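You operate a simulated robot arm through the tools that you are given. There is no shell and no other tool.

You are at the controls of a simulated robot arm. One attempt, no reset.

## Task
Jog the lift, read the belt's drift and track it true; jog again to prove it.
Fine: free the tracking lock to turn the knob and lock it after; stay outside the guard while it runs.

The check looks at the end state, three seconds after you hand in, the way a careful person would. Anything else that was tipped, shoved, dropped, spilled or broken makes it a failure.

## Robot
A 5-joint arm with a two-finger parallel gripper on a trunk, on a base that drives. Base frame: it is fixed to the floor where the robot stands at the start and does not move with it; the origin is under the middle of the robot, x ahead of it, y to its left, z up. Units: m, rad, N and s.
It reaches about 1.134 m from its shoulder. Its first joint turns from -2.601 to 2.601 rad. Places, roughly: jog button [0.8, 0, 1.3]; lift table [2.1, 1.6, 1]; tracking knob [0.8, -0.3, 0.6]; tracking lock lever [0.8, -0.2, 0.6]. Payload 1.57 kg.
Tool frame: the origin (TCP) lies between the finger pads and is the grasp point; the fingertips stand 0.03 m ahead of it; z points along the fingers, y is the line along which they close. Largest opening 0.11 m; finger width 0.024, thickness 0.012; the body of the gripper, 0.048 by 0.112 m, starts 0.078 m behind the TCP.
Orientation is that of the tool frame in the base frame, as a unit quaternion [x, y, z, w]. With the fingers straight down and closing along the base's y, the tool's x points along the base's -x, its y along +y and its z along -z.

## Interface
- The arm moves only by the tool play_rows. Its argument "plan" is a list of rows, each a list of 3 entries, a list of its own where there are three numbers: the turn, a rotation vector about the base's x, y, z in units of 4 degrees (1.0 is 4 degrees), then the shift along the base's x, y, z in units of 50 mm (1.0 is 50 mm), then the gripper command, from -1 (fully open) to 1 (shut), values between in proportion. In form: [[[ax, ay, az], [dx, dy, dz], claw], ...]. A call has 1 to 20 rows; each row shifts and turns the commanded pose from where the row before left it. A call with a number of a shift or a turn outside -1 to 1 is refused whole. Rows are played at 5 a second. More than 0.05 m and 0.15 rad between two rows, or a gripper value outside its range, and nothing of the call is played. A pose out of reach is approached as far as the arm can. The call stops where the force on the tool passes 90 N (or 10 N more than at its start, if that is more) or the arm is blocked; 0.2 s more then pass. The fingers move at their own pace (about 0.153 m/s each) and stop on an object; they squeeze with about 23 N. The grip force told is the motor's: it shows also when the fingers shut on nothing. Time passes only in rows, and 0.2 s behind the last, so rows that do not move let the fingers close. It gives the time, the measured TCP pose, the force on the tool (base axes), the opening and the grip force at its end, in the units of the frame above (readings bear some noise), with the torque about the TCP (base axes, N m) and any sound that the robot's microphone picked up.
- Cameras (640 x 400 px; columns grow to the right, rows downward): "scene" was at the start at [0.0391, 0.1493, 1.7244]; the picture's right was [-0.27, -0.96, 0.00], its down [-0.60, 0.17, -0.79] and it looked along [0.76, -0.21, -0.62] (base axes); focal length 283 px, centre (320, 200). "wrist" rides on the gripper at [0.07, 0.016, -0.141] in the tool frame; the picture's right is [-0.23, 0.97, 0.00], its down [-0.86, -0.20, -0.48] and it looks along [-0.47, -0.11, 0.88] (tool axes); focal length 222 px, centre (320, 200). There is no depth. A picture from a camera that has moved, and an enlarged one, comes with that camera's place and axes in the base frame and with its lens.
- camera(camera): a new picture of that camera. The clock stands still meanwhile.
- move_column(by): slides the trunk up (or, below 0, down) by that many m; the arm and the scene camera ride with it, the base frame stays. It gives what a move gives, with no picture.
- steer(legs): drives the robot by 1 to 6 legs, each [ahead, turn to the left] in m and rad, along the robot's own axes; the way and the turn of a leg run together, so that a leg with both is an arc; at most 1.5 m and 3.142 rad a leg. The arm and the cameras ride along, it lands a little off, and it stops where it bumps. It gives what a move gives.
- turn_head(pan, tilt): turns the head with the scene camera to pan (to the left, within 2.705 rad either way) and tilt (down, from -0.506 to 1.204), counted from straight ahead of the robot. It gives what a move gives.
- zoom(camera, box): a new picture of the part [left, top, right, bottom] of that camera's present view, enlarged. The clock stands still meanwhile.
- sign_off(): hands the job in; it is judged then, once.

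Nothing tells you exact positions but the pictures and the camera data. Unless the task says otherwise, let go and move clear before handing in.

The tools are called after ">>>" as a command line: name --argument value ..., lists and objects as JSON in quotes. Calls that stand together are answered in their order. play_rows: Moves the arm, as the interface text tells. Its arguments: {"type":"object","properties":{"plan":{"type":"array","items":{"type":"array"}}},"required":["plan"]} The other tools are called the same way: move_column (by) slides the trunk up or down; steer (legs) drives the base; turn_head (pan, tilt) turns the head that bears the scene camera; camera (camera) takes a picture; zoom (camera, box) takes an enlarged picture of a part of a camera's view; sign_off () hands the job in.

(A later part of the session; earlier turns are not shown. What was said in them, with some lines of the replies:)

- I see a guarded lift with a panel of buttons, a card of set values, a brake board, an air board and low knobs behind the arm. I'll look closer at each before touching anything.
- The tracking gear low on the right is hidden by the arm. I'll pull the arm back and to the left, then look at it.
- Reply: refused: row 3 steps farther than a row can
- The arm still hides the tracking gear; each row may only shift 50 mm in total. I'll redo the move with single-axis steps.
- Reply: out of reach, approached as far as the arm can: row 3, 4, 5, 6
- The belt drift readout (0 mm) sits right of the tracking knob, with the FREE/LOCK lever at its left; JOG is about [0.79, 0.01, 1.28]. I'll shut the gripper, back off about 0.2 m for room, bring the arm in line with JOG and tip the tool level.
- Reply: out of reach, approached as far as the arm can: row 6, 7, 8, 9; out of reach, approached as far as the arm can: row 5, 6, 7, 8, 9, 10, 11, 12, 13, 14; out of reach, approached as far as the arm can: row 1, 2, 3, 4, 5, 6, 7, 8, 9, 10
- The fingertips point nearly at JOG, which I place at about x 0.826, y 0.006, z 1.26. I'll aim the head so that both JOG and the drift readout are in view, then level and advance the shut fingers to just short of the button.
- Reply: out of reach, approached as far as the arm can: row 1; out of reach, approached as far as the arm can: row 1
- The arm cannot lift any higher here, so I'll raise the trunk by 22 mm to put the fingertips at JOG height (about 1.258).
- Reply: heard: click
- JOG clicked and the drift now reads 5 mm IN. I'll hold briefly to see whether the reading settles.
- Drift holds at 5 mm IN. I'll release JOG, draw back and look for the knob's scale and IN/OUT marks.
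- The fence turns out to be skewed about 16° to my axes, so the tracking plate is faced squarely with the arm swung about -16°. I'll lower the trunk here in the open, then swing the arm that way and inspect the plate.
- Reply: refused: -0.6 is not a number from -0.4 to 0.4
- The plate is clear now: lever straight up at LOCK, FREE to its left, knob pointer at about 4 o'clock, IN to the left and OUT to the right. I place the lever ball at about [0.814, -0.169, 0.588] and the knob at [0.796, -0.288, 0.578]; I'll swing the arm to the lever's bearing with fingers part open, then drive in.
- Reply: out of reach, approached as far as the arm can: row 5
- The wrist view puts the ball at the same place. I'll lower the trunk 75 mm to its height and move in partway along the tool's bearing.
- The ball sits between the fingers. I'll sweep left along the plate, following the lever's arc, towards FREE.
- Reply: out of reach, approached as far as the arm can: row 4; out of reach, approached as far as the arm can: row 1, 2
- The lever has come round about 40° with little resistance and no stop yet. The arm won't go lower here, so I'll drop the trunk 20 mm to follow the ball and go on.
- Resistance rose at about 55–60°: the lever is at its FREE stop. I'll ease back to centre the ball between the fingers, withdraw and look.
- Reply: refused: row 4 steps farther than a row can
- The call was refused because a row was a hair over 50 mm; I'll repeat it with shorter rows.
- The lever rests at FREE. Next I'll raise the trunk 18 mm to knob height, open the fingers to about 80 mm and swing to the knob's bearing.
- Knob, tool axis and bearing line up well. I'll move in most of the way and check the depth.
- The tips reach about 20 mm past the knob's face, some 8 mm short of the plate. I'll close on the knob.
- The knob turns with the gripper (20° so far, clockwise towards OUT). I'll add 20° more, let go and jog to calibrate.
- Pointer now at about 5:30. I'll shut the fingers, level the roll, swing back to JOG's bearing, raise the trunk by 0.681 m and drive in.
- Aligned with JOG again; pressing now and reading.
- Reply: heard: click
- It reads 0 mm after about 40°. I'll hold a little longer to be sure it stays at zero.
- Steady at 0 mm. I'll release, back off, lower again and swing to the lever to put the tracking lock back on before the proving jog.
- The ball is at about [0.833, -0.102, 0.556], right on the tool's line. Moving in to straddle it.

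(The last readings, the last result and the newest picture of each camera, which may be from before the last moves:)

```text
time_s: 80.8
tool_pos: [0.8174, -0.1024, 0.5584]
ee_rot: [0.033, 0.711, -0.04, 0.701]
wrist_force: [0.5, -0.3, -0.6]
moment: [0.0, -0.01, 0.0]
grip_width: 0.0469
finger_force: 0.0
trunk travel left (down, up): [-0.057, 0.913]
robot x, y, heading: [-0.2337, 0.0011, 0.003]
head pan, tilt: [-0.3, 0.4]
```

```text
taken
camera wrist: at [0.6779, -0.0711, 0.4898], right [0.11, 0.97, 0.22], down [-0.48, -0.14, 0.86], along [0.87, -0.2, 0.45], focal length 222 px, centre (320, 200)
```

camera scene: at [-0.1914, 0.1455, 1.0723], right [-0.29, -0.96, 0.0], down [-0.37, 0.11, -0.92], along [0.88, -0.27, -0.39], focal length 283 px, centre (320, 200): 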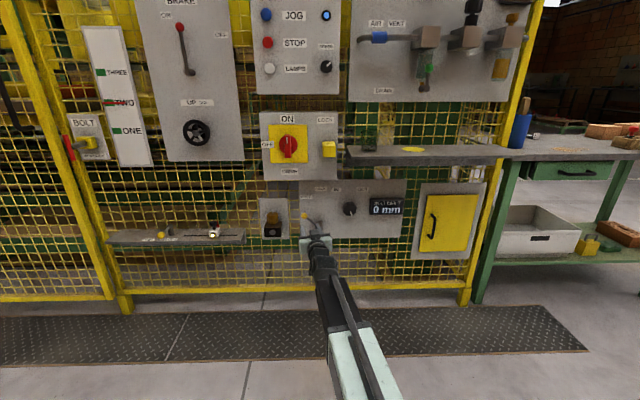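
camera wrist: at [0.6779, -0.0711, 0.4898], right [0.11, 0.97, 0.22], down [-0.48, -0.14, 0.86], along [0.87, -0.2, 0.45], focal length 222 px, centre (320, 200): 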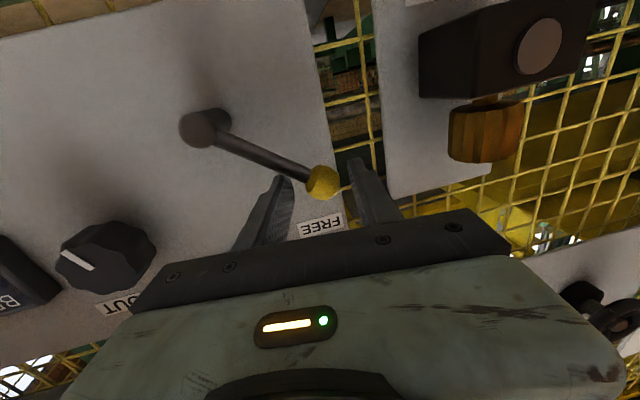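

>>> play_rows --plan '[[[0, 0, -0.14], [-0.054, -0.192, 0], 0.15], [[0, 0, -0.14], [-0.054, -0.192, 0], 0.15], [[0, 0, -0.14], [-0.054, -0.192, 0.06], 0.15], [[0, 0, -0.14], [-0.054, -0.192, 0.06], 0.15], [[0, 0, -0.14], [-0.054, -0.192, 0.06], 0.15]]'

>>> camera --camera "wrist"

>>> zoom --camera "scene" --box '[280, 170, 400, 270]'

```text
time_s: 82.0
tool_pos: [0.8028, -0.1508, 0.5588]
ee_rot: [0.05, 0.71, -0.057, 0.7]
wrist_force: [-0.4, 0.4, -0.4]
moment: [0.0, -0.01, -0.03]
grip_width: 0.0469
finger_force: 0.1
out of reach, approached as far as the arm can: row 4, 5
trunk travel left (down, up): [-0.057, 0.913]
robot x, y, heading: [-0.2348, 0.0033, -0.0]
head pan, tilt: [-0.3, 0.4]
```

```text
taken
camera wrist: at [0.6652, -0.1133, 0.4899], right [0.15, 0.96, 0.22], down [-0.49, -0.12, 0.86], along [0.86, -0.24, 0.46], focal length 222 px, centre (320, 200)
```

wrist: 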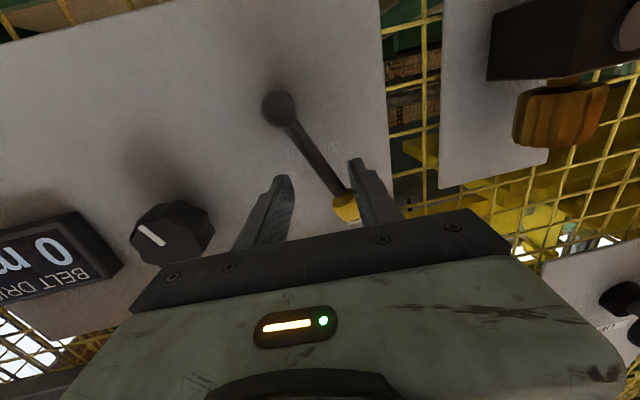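

```text
4.00 times, centred on (340, 220) of scene
camera zoom: at [-0.1913, 0.1455, 1.0724], right [-0.29, -0.96, 0.0], down [-0.37, 0.11, -0.92], along [0.88, -0.27, -0.39], focal length 1132 px, centre (240, 120)
```

zoom: 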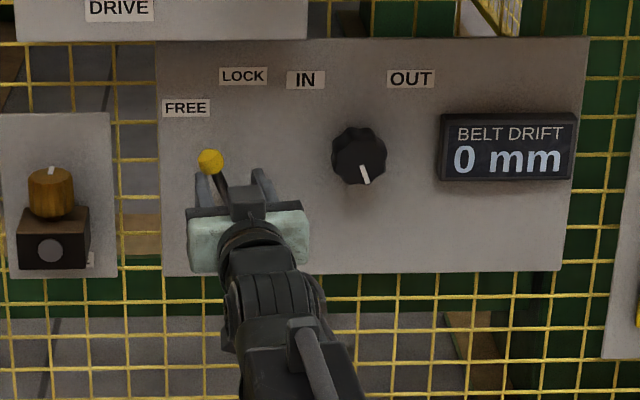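

>>> play_rows --plan '[[[0, 0, -0.14], [-0.054, -0.192, 0], 0.15], [[0, 0, -0.14], [-0.054, -0.192, 0], 0.15], [[0, 0, -0.08], [-0.03, -0.1, 0], 0.15]]'

>>> zoom --camera "wrist" --box '[200, 60, 440, 260]'

>>> zoom --camera "scene" --box '[280, 170, 400, 270]'

```text
time_s: 82.8
tool_pos: [0.7943, -0.1751, 0.5585]
ee_rot: [0.06, 0.71, -0.066, 0.699]
wrist_force: [0.2, 0.8, 0.0]
moment: [-0.01, 0.0, 0.01]
grip_width: 0.0475
finger_force: 0.4
trunk travel left (down, up): [-0.057, 0.913]
robot x, y, heading: [-0.2337, 0.0038, 0.004]
head pan, tilt: [-0.3, 0.4]
```

```text
2.00 times, centred on (320, 160) of wrist
camera zoom: at [0.6582, -0.1342, 0.4898], right [0.18, 0.96, 0.22], down [-0.49, -0.1, 0.86], along [0.85, -0.26, 0.46], focal length 444 px, centre (320, 280)
```

zoom: 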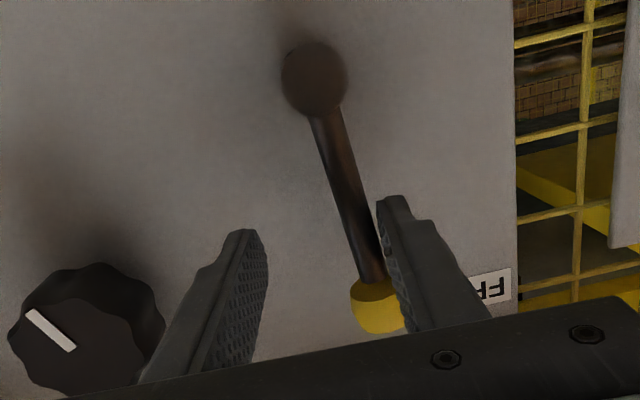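

```text
4.00 times, centred on (340, 220) of scene
camera zoom: at [-0.1914, 0.1455, 1.0724], right [-0.29, -0.96, 0.0], down [-0.37, 0.11, -0.92], along [0.88, -0.27, -0.39], focal length 1132 px, centre (240, 120)
```

zoom: 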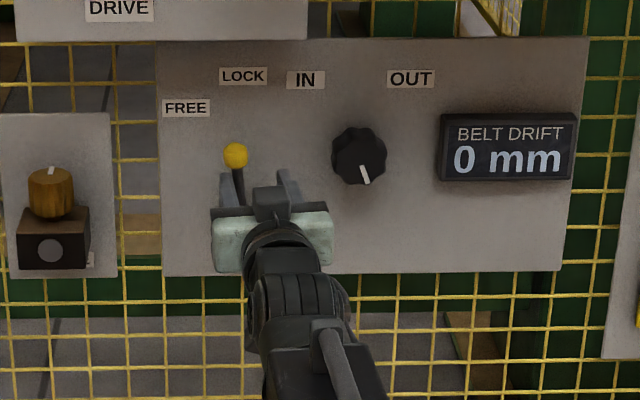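

>>> play_rows --plan '[[[0, 0, -0.07], [-0.027, -0.096, 0], 0.15], [[0, 0, -0.07], [-0.027, -0.096, 0], 0.15]]'

>>> zoom --camera "wrist" --box '[200, 60, 440, 260]'

>>> zoom --camera "scene" --box '[280, 170, 400, 270]'

```text
time_s: 83.4
tool_pos: [0.7909, -0.1847, 0.559]
ee_rot: [0.064, 0.709, -0.07, 0.699]
wrist_force: [2.8, 5.7, 1.7]
moment: [0.11, -0.1, 0.04]
grip_width: 0.0523
finger_force: 2.6
trunk travel left (down, up): [-0.057, 0.913]
robot x, y, heading: [-0.2348, 0.0018, -0.001]
head pan, tilt: [-0.3, 0.4]
```

```text
2.00 times, centred on (320, 160) of wrist
camera zoom: at [0.656, -0.1417, 0.4899], right [0.19, 0.96, 0.22], down [-0.49, -0.1, 0.86], along [0.85, -0.27, 0.46], focal length 444 px, centre (320, 280)
```

zoom: 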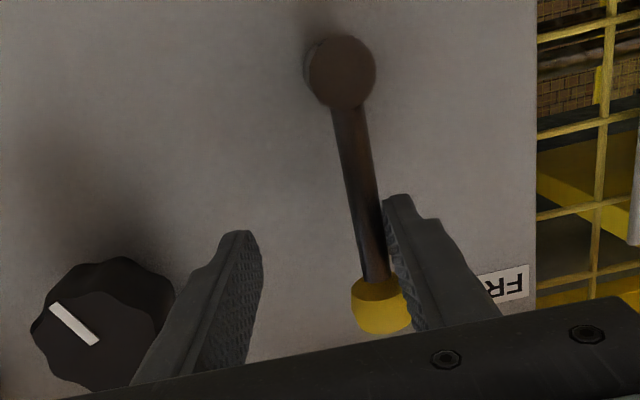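

```text
4.00 times, centred on (340, 220) of scene
camera zoom: at [-0.1914, 0.1457, 1.0724], right [-0.29, -0.96, 0.0], down [-0.37, 0.11, -0.92], along [0.88, -0.27, -0.39], focal length 1132 px, centre (240, 120)
```

zoom: 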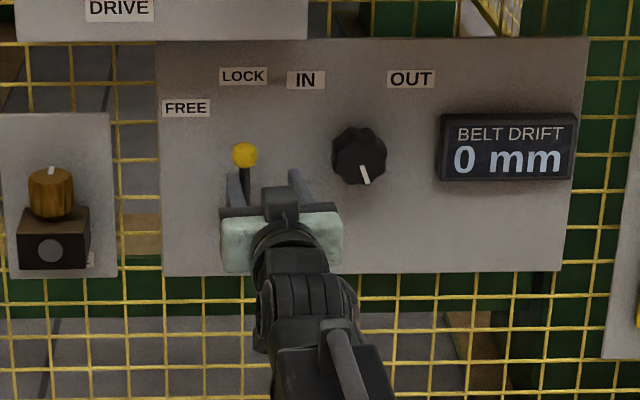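

The lever is upright under LOCK and against its stop. I'll centre, withdraw, back off and go up for the proving jog.

>>> play_rows --plan '[[[0, 0, 0.09], [0.033, 0.115, 0], 0.15], [[0, 0, 0.13], [0.05, 0.18, 0], 0.15], [[0, 0, 0], [-0.5, 0.085, 0], 0.15], [[0, 0, 0], [-0.9, 0.153, 0], 0.15], [[0, 0, 0], [-0.4, 0.07, 0], 0.15]]'

>>> steer --legs '[[-0.27, 0]]'

>>> zoom --camera "scene" --box '[280, 160, 400, 240]'

```text
time_s: 84.6
tool_pos: [0.7047, -0.1552, 0.5597]
ee_rot: [0.059, 0.709, -0.065, 0.7]
wrist_force: [0.1, 0.3, -0.8]
moment: [0.01, 0.0, -0.02]
grip_width: 0.0466
finger_force: 0.0
trunk travel left (down, up): [-0.057, 0.913]
robot x, y, heading: [-0.2337, 0.0028, 0.001]
head pan, tilt: [-0.3, 0.4]
```

```text
time_s: 86.5
tool_pos: [0.4337, -0.1554, 0.5588]
ee_rot: [0.058, 0.709, -0.064, 0.7]
wrist_force: [1.0, -0.6, 0.8]
moment: [0.04, 0.03, 0.01]
grip_width: 0.0468
finger_force: 0.2
trunk travel left (down, up): [-0.057, 0.913]
robot x, y, heading: [-0.508, 0.0007, 0.004]
head pan, tilt: [-0.3, 0.4]
```

```text
5.00 times, centred on (340, 200) of scene
camera zoom: at [-0.4636, 0.1448, 1.0724], right [-0.29, -0.96, 0.0], down [-0.37, 0.11, -0.92], along [0.88, -0.27, -0.39], focal length 1415 px, centre (220, 200)
```

zoom: 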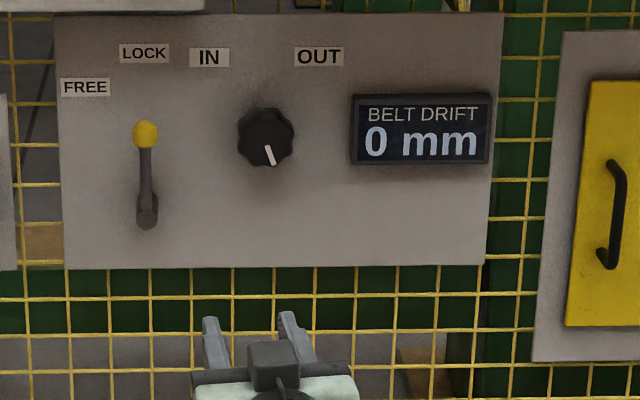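

Lever locked upright, knob undisturbed. Swinging to JOG's bearing, raising and driving in.

>>> play_rows --plan '[[[0, 0, 0.609], [0.116, 0.803, 0], 1], [[0, 0, 0.609], [0.081, 0.807, 0], 1], [[0, 0, 0.609], [0.047, 0.81, 0], 1], [[0, 0, 0.609], [0.012, 0.811, 0], 1]]'

>>> move_column --by 0.4

>>> move_column --by 0.3

>>> steer --legs '[[0.27, 0]]'

>>> turn_head --pan -0.4 --tilt 0.65

>>> camera --camera "wrist"

```text
time_s: 87.5
tool_pos: [0.4467, 0.0056, 0.559]
ee_rot: [-0.004, 0.713, -0.004, 0.702]
wrist_force: [0.8, -0.1, 0.2]
moment: [0.0, 0.0, -0.03]
grip_width: 0.0
finger_force: 21.1
trunk travel left (down, up): [-0.057, 0.913]
robot x, y, heading: [-0.5045, 0.0061, 0.002]
head pan, tilt: [-0.3, 0.4]
```

```text
time_s: 91.4
tool_pos: [0.4466, 0.0064, 0.9586]
ee_rot: [-0.003, 0.712, -0.003, 0.702]
wrist_force: [-0.4, -0.3, 0.3]
moment: [-0.02, 0.0, 0.01]
grip_width: 0.0001
finger_force: 21.4
trunk travel left (down, up): [-0.457, 0.513]
robot x, y, heading: [-0.5042, 0.0018, 0.001]
head pan, tilt: [-0.3, 0.4]
```

```text
time_s: 94.4
tool_pos: [0.4465, 0.0064, 1.2588]
ee_rot: [-0.002, 0.712, -0.004, 0.702]
wrist_force: [0.6, 0.2, 0.1]
moment: [0.02, -0.01, 0.01]
grip_width: 0.0
finger_force: 21.3
trunk travel left (down, up): [-0.757, 0.213]
robot x, y, heading: [-0.5072, 0.0017, -0.003]
head pan, tilt: [-0.3, 0.4]
```

```text
time_s: 96.3
tool_pos: [0.7164, 0.0097, 1.2589]
ee_rot: [-0.004, 0.712, -0.002, 0.702]
wrist_force: [-0.5, -0.2, 0.1]
moment: [-0.01, 0.0, 0.01]
grip_width: 0.0
finger_force: 21.5
trunk travel left (down, up): [-0.757, 0.213]
robot x, y, heading: [-0.2386, 0.0041, 0.008]
head pan, tilt: [-0.3, 0.4]
```

```text
time_s: 97.0
tool_pos: [0.7159, 0.0099, 1.2581]
ee_rot: [-0.003, 0.712, -0.004, 0.702]
wrist_force: [0.3, 0.1, -0.6]
moment: [0.01, 0.04, 0.01]
grip_width: 0.0
finger_force: 21.5
trunk travel left (down, up): [-0.757, 0.213]
robot x, y, heading: [-0.2343, 0.0019, 0.008]
head pan, tilt: [-0.4, 0.649]
```

```text
taken
camera wrist: at [0.5742, 0.0256, 1.1899], right [0.0, 0.98, 0.22], down [-0.47, -0.19, 0.86], along [0.88, -0.1, 0.46], focal length 222 px, centre (320, 200)
```

wrist: 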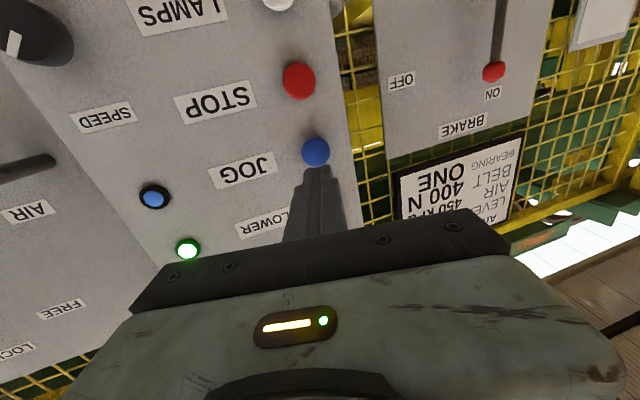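

>>> play_rows --plan '[[[0, 0, 0], [0.8, -0.07, 0], 1], [[0, 0, 0], [0.5, 0, 0], 1], [[0, 0, 0], [0.2, 0, 0], 1], [[0, 0, 0], [0.1, 0, 0], 1], [[0, 0, 0], [0.12, 0, 0], 1], [[0, 0, 0], [0, 0, 0], 1], [[0, 0, 0], [0, 0, 0], 1], [[0, 0, 0], [0, 0, 0], 1], [[0, 0, 0], [0, 0, 0], 1], [[0, 0, 0], [0, 0, 0], 1]]'

>>> zoom --camera "scene" --box '[320, 220, 380, 270]'

>>> zoom --camera "scene" --box '[80, 70, 320, 240]'

```text
time_s: 99.2
tool_pos: [0.8002, 0.0068, 1.2595]
ee_rot: [-0.004, 0.711, -0.003, 0.703]
wrist_force: [-8.5, 2.3, 1.1]
moment: [-0.03, -0.12, -0.01]
grip_width: 0.0
finger_force: 21.0
trunk travel left (down, up): [-0.757, 0.213]
robot x, y, heading: [-0.2384, 0.0028, 0.004]
head pan, tilt: [-0.4, 0.649]
heard: click
```

```text
8.00 times, centred on (350, 245) of scene
camera zoom: at [-0.2047, 0.14, 1.7499], right [-0.38, -0.92, 0.0], down [-0.56, 0.23, -0.8], along [0.74, -0.31, -0.6], focal length 2263 px, centre (80, -160)
```

zoom: 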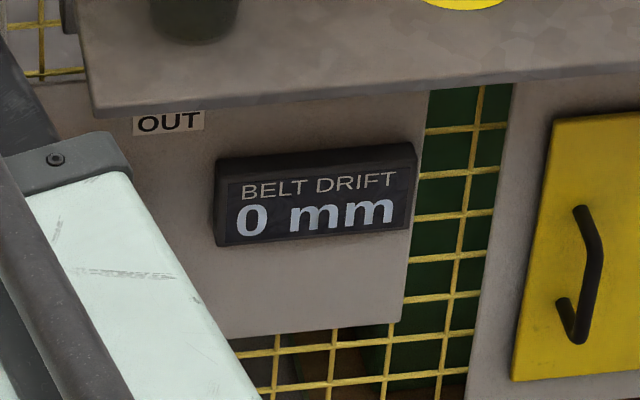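

```text
2.35 times, centred on (200, 155) of scene
camera zoom: at [-0.2047, 0.14, 1.7499], right [-0.38, -0.92, 0.0], down [-0.56, 0.23, -0.8], along [0.74, -0.31, -0.6], focal length 666 px, centre (602, 306)
```

zoom: 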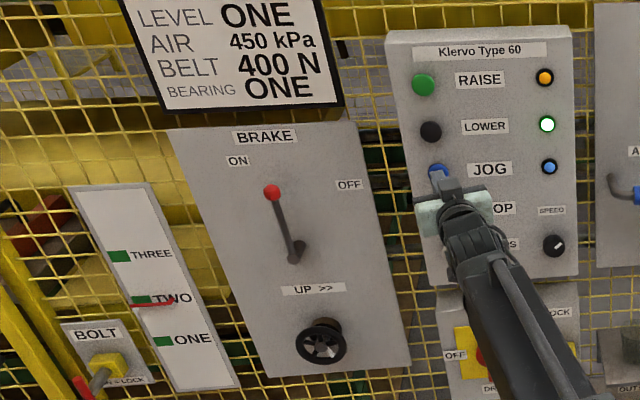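

The proving jog also reads 0 mm with the lock on. I'll release JOG, withdraw, back away and check everything once more.

>>> play_rows --plan '[[[0, 0, 0], [-0.2, 0, 0], 1], [[0, 0, 0], [-0.7, 0, 0], 1], [[0, 0, 0], [-0.8, 0, 0], 1]]'

>>> steer --legs '[[-0.4, 0]]'

>>> turn_head --pan -0.3 --tilt 0.45

>>> camera --camera "scene"

>>> zoom --camera "scene" --box '[240, 130, 440, 260]'

```text
time_s: 100.0
tool_pos: [0.7169, 0.0066, 1.2596]
ee_rot: [-0.004, 0.712, -0.003, 0.702]
wrist_force: [1.3, 0.3, -0.2]
moment: [0.0, 0.01, 0.0]
grip_width: 0.0
finger_force: 21.8
trunk travel left (down, up): [-0.757, 0.213]
robot x, y, heading: [-0.2352, 0.0015, 0.007]
head pan, tilt: [-0.4, 0.649]
```

```text
time_s: 102.5
tool_pos: [0.3219, 0.0007, 1.2159]
ee_rot: [-0.01, 0.71, 0.002, 0.705]
wrist_force: [0.5, 0.8, 0.9]
moment: [0.02, 0.02, 0.03]
grip_width: 0.0002
finger_force: 21.1
trunk travel left (down, up): [-0.757, 0.213]
robot x, y, heading: [-0.6298, 0.0025, 0.013]
head pan, tilt: [-0.4, 0.649]
```

```text
time_s: 103.3
tool_pos: [0.2692, -0.0059, 1.2443]
ee_rot: [-0.009, 0.678, 0.002, 0.735]
wrist_force: [-0.6, 0.1, -0.2]
moment: [-0.02, 0.04, 0.0]
grip_width: 0.0
finger_force: 21.3
trunk travel left (down, up): [-0.757, 0.213]
robot x, y, heading: [-0.6267, -0.0027, 0.012]
head pan, tilt: [-0.3, 0.45]
```

```text
taken
camera scene: at [-0.4575, 0.1449, 1.768], right [-0.28, -0.96, 0.02], down [-0.48, 0.12, -0.87], along [0.83, -0.26, -0.5], focal length 283 px, centre (320, 200)
```

scene: 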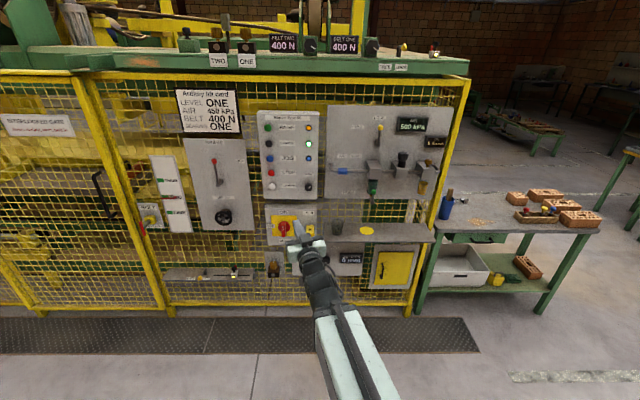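

```text
3.08 times, centred on (340, 195) of scene
camera zoom: at [-0.4575, 0.1449, 1.768], right [-0.28, -0.96, 0.02], down [-0.48, 0.12, -0.87], along [0.83, -0.26, -0.5], focal length 870 px, centre (258, 215)
```

zoom: 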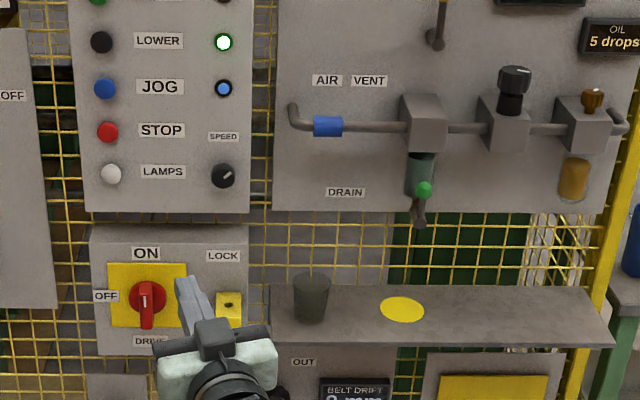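

The readings show the robot rocking after that longer back-off, so it may have touched something behind. I'll let it settle and see.

>>> play_rows --plan '[[[0, 0, 0], [0, 0, 0], 1]]'

>>> camera --camera "scene"

>>> camera --camera "wrist"

```text
time_s: 103.9
tool_pos: [0.2614, -0.0123, 1.266]
ee_rot: [-0.008, 0.645, 0.001, 0.764]
wrist_force: [-1.1, 0.4, -0.1]
moment: [-0.01, 0.03, 0.0]
grip_width: 0.0
finger_force: 21.5
trunk travel left (down, up): [-0.757, 0.213]
robot x, y, heading: [-0.6262, -0.0051, 0.014]
head pan, tilt: [-0.3, 0.45]
stopped in row 1: the arm was blocked; the commanded pose is now the measured one
```

```text
taken
camera scene: at [-0.4649, 0.1444, 1.7686], right [-0.28, -0.96, 0.02], down [-0.48, 0.12, -0.87], along [0.83, -0.26, -0.49], focal length 283 px, centre (320, 200)
```

scene: 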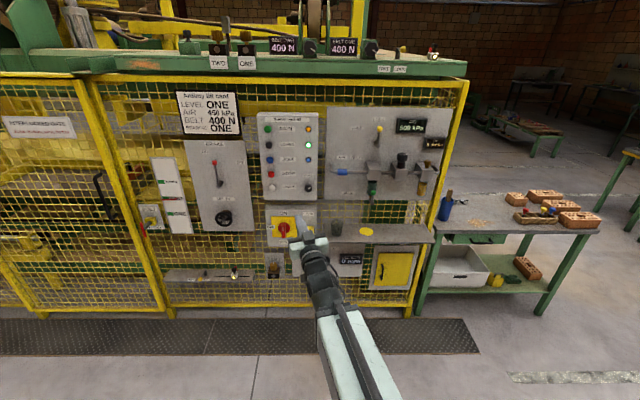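

```text
taken
camera wrist: at [0.1333, 0.0009, 1.1742], right [-0.05, 0.98, 0.21], down [-0.61, -0.2, 0.77], along [0.79, -0.09, 0.61], focal length 222 px, centre (320, 200)
```

wrist: 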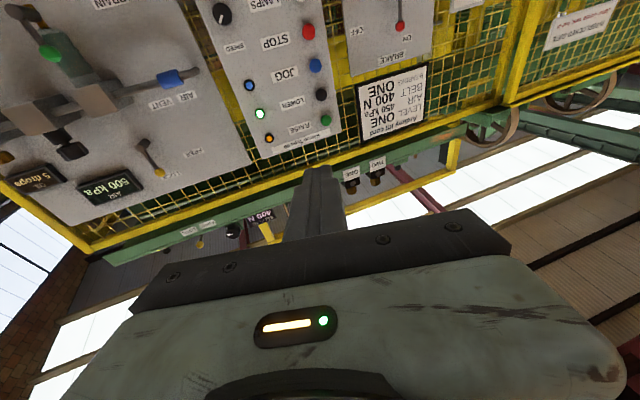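

The robot is pitched forward about 4°, so its rear must be against or on something. I'll look behind before moving.

>>> turn_head --pan 2.7 --tilt 0.9

>>> camera --camera "scene"

>>> turn_head --pan -2.7 --tilt 0.9

>>> camera --camera "scene"

```text
time_s: 106.5
tool_pos: [0.2624, -0.0112, 1.264]
ee_rot: [-0.008, 0.647, 0.001, 0.762]
wrist_force: [-0.1, 0.3, -0.2]
moment: [0.01, 0.02, 0.0]
grip_width: 0.0001
finger_force: 21.7
trunk travel left (down, up): [-0.757, 0.213]
robot x, y, heading: [-0.6313, 0.0009, 0.012]
head pan, tilt: [2.7, 0.901]
```

```text
taken
camera scene: at [-0.6213, 0.2024, 1.741], right [0.41, 0.91, -0.03], down [0.67, -0.33, -0.67], along [-0.62, 0.26, -0.74], focal length 283 px, centre (320, 200)
```

scene: 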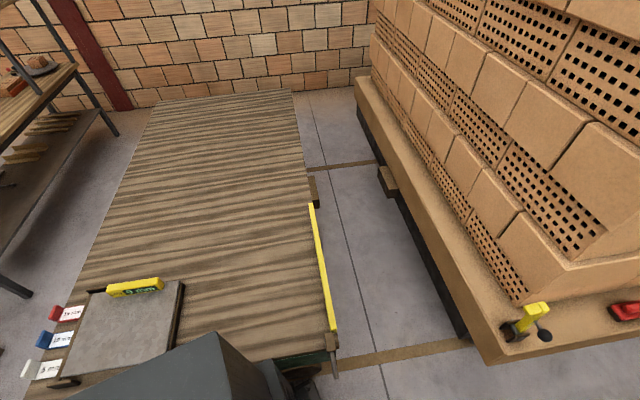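

```text
time_s: 110.7
tool_pos: [0.2629, -0.0128, 1.2639]
ee_rot: [-0.008, 0.648, 0.001, 0.762]
wrist_force: [0.1, -0.5, -0.1]
moment: [0.01, 0.01, 0.0]
grip_width: 0.0002
finger_force: 21.1
trunk travel left (down, up): [-0.757, 0.213]
robot x, y, heading: [-0.6304, -0.0004, 0.016]
head pan, tilt: [-2.7, 0.901]
```

```text
taken
camera scene: at [-0.6187, 0.1378, 1.7412], right [-0.44, 0.9, 0.03], down [0.66, 0.34, -0.67], along [-0.61, -0.27, -0.74], focal length 283 px, centre (320, 200)
```

scene: 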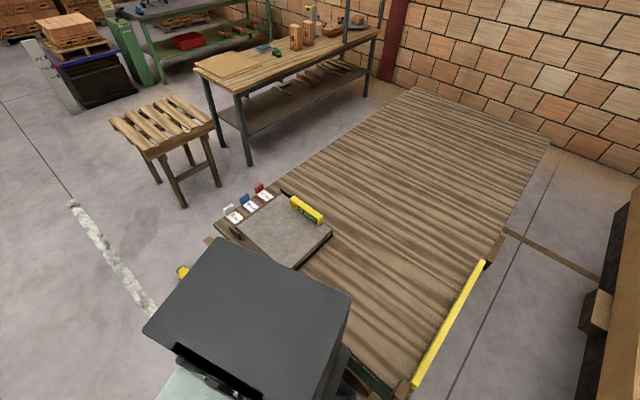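

A wooden bench with small items on it stands right behind; my rear has met its edge. I'll ease forward off it and recheck.

>>> steer --legs '[[0.06, 0], [0.06, 0]]'

>>> camera --camera "scene"

```text
time_s: 112.2
tool_pos: [0.3, -0.0056, 1.2988]
ee_rot: [-0.008, 0.65, 0.001, 0.76]
wrist_force: [0.3, -0.1, -0.2]
moment: [-0.03, -0.01, 0.03]
grip_width: 0.0
finger_force: 21.3
trunk travel left (down, up): [-0.757, 0.213]
robot x, y, heading: [-0.5085, -0.0004, 0.006]
head pan, tilt: [-2.7, 0.901]
```

```text
taken
camera scene: at [-0.6221, 0.1375, 1.7295], right [-0.44, 0.9, 0.0], down [0.71, 0.34, -0.62], along [-0.56, -0.27, -0.78], focal length 283 px, centre (320, 200)
```

scene: 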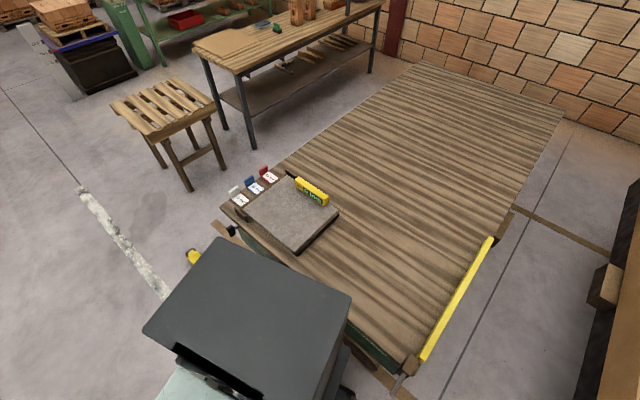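

Level again and off the bench. I'll check that nothing behind was disturbed.

>>> zoom --camera "scene" --box '[170, 140, 370, 270]'

>>> zoom --camera "scene" --box '[330, 220, 540, 400]'

>>> turn_head --pan 2.7 --tilt 1.0

>>> camera --camera "scene"

>>> zoom --camera "scene" --box '[220, 220, 420, 400]'

```text
3.08 times, centred on (270, 205) of scene
camera zoom: at [-0.6221, 0.1375, 1.7295], right [-0.44, 0.9, 0.0], down [0.71, 0.34, -0.62], along [-0.56, -0.27, -0.78], focal length 870 px, centre (474, 185)
```

zoom: 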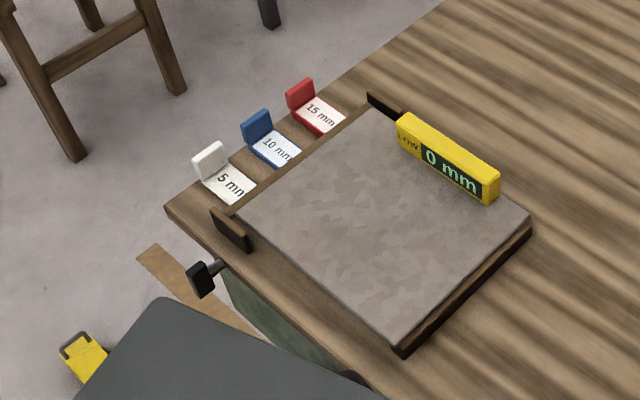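

```text
2.22 times, centred on (435, 310) of scene
camera zoom: at [-0.6221, 0.1375, 1.7295], right [-0.44, 0.9, 0.0], down [0.71, 0.34, -0.62], along [-0.56, -0.27, -0.78], focal length 629 px, centre (64, -44)
```

zoom: 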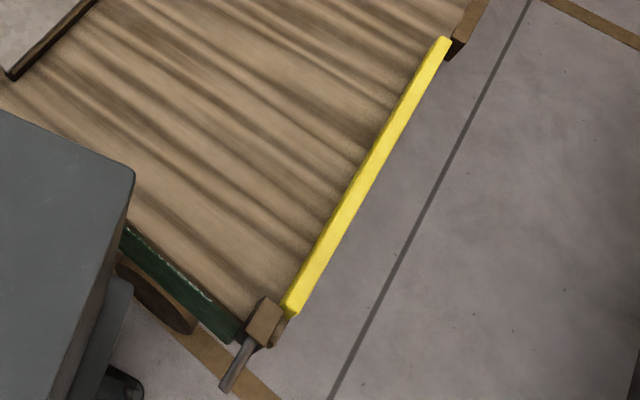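

```text
time_s: 116.4
tool_pos: [0.3001, -0.0067, 1.299]
ee_rot: [-0.008, 0.65, 0.001, 0.76]
wrist_force: [0.4, 0.3, 0.2]
moment: [0.0, 0.01, -0.02]
grip_width: 0.0001
finger_force: 21.7
trunk travel left (down, up): [-0.757, 0.213]
robot x, y, heading: [-0.5069, 0.0012, 0.013]
head pan, tilt: [2.7, 1.0]
```

```text
taken
camera scene: at [-0.6186, 0.1996, 1.7222], right [0.42, 0.91, 0.0], down [0.76, -0.35, -0.54], along [-0.49, 0.23, -0.84], focal length 283 px, centre (320, 200)
```

scene: 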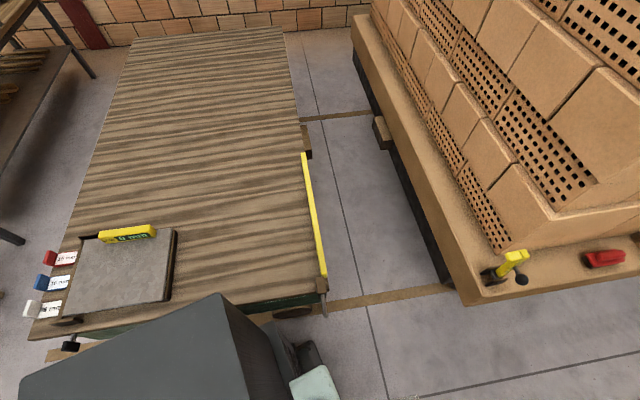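

```text
2.22 times, centred on (320, 310) of scene
camera zoom: at [-0.6186, 0.1996, 1.7222], right [0.42, 0.91, 0.0], down [0.76, -0.35, -0.54], along [-0.49, 0.23, -0.84], focal length 629 px, centre (320, -44)
```

zoom: 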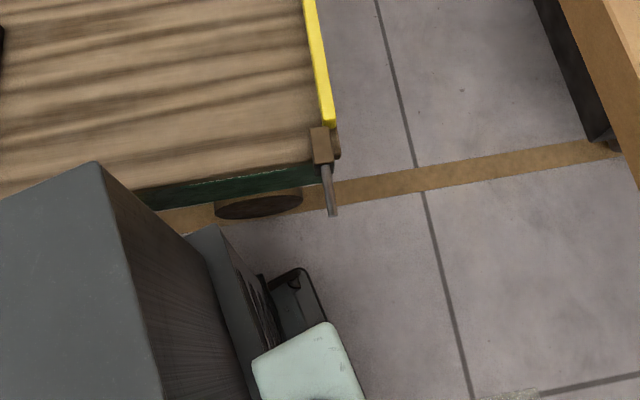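

The bench items (cards, plate, gauge reading 0 mm, yellow strip) all stand in place, and the bench edge measures the same before and after I eased off. Now a last look at the machine side.

>>> turn_head --pan -0.42 --tilt 0.5

>>> camera --camera "scene"

>>> zoom --camera "scene" --box '[200, 170, 400, 300]'

```text
time_s: 119.1
tool_pos: [0.2998, -0.0059, 1.2983]
ee_rot: [-0.01, 0.65, 0.003, 0.76]
wrist_force: [-0.3, -0.1, 0.4]
moment: [-0.01, -0.03, 0.0]
grip_width: 0.0001
finger_force: 21.5
trunk travel left (down, up): [-0.757, 0.213]
robot x, y, heading: [-0.5087, 0.0019, 0.008]
head pan, tilt: [-0.421, 0.499]
```

```text
taken
camera scene: at [-0.4719, 0.134, 1.7633], right [-0.4, -0.92, 0.0], down [-0.44, 0.19, -0.88], along [0.8, -0.35, -0.48], focal length 283 px, centre (320, 200)
```

scene: 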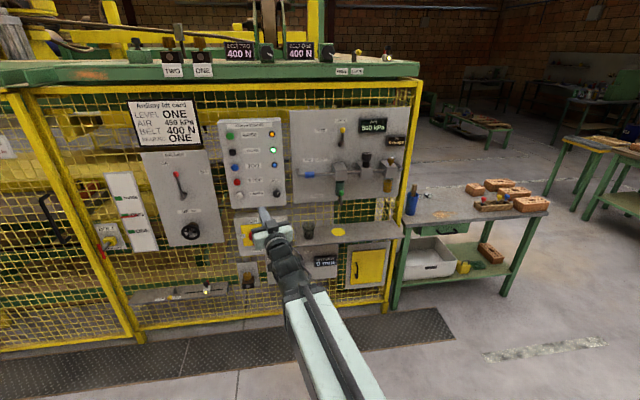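

```text
3.08 times, centred on (300, 235) of scene
camera zoom: at [-0.4719, 0.134, 1.7633], right [-0.4, -0.92, 0.0], down [-0.44, 0.19, -0.88], along [0.8, -0.35, -0.48], focal length 870 px, centre (382, 92)
```

zoom: 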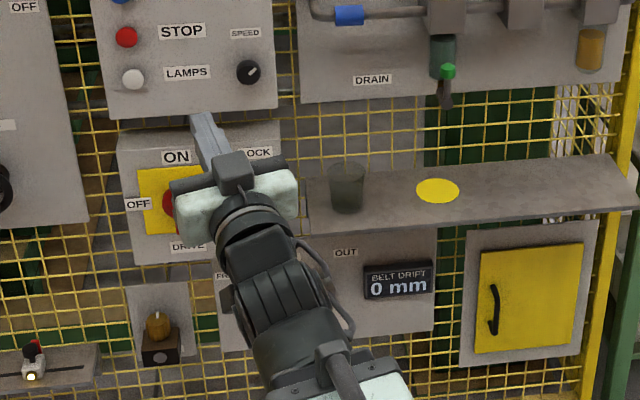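

The drift reads 0 mm with the lever left at LOCK. The cup and other controls are undisturbed, and the arm is clear outside the guard, so I'm handing in.

>>> sign_off

```text
The job is handed in.
```

The belt now tracks true. The readout went from 5 mm IN on the first jog to 0 mm on a proving jog made with the tracking lock back on.

- **Adjustment:** I moved the tracking lock lever to FREE and turned the knob about 40° clockwise, towards OUT. One jog with the lock still free read 0 mm. I then pushed the lever back to its LOCK stop.
- **Guard:** The arm and base stayed outside the guard throughout. I touched nothing on the machine except JOG, the lock lever and the knob.
- **Bench contact:** On the last back-off I reversed too far and met the wooden bench behind the robot. The robot tipped forward about 4° until I drove off it.
    - **Checked after:** The cards, plate, gauge (0 mm) and yellow strip were all standing. The bench edge stayed put, to within about 1 cm, as I drove off.
    - **Not ruled out:** I had no picture of the bench from before the contact, so I can't rule out a small shove at that moment.
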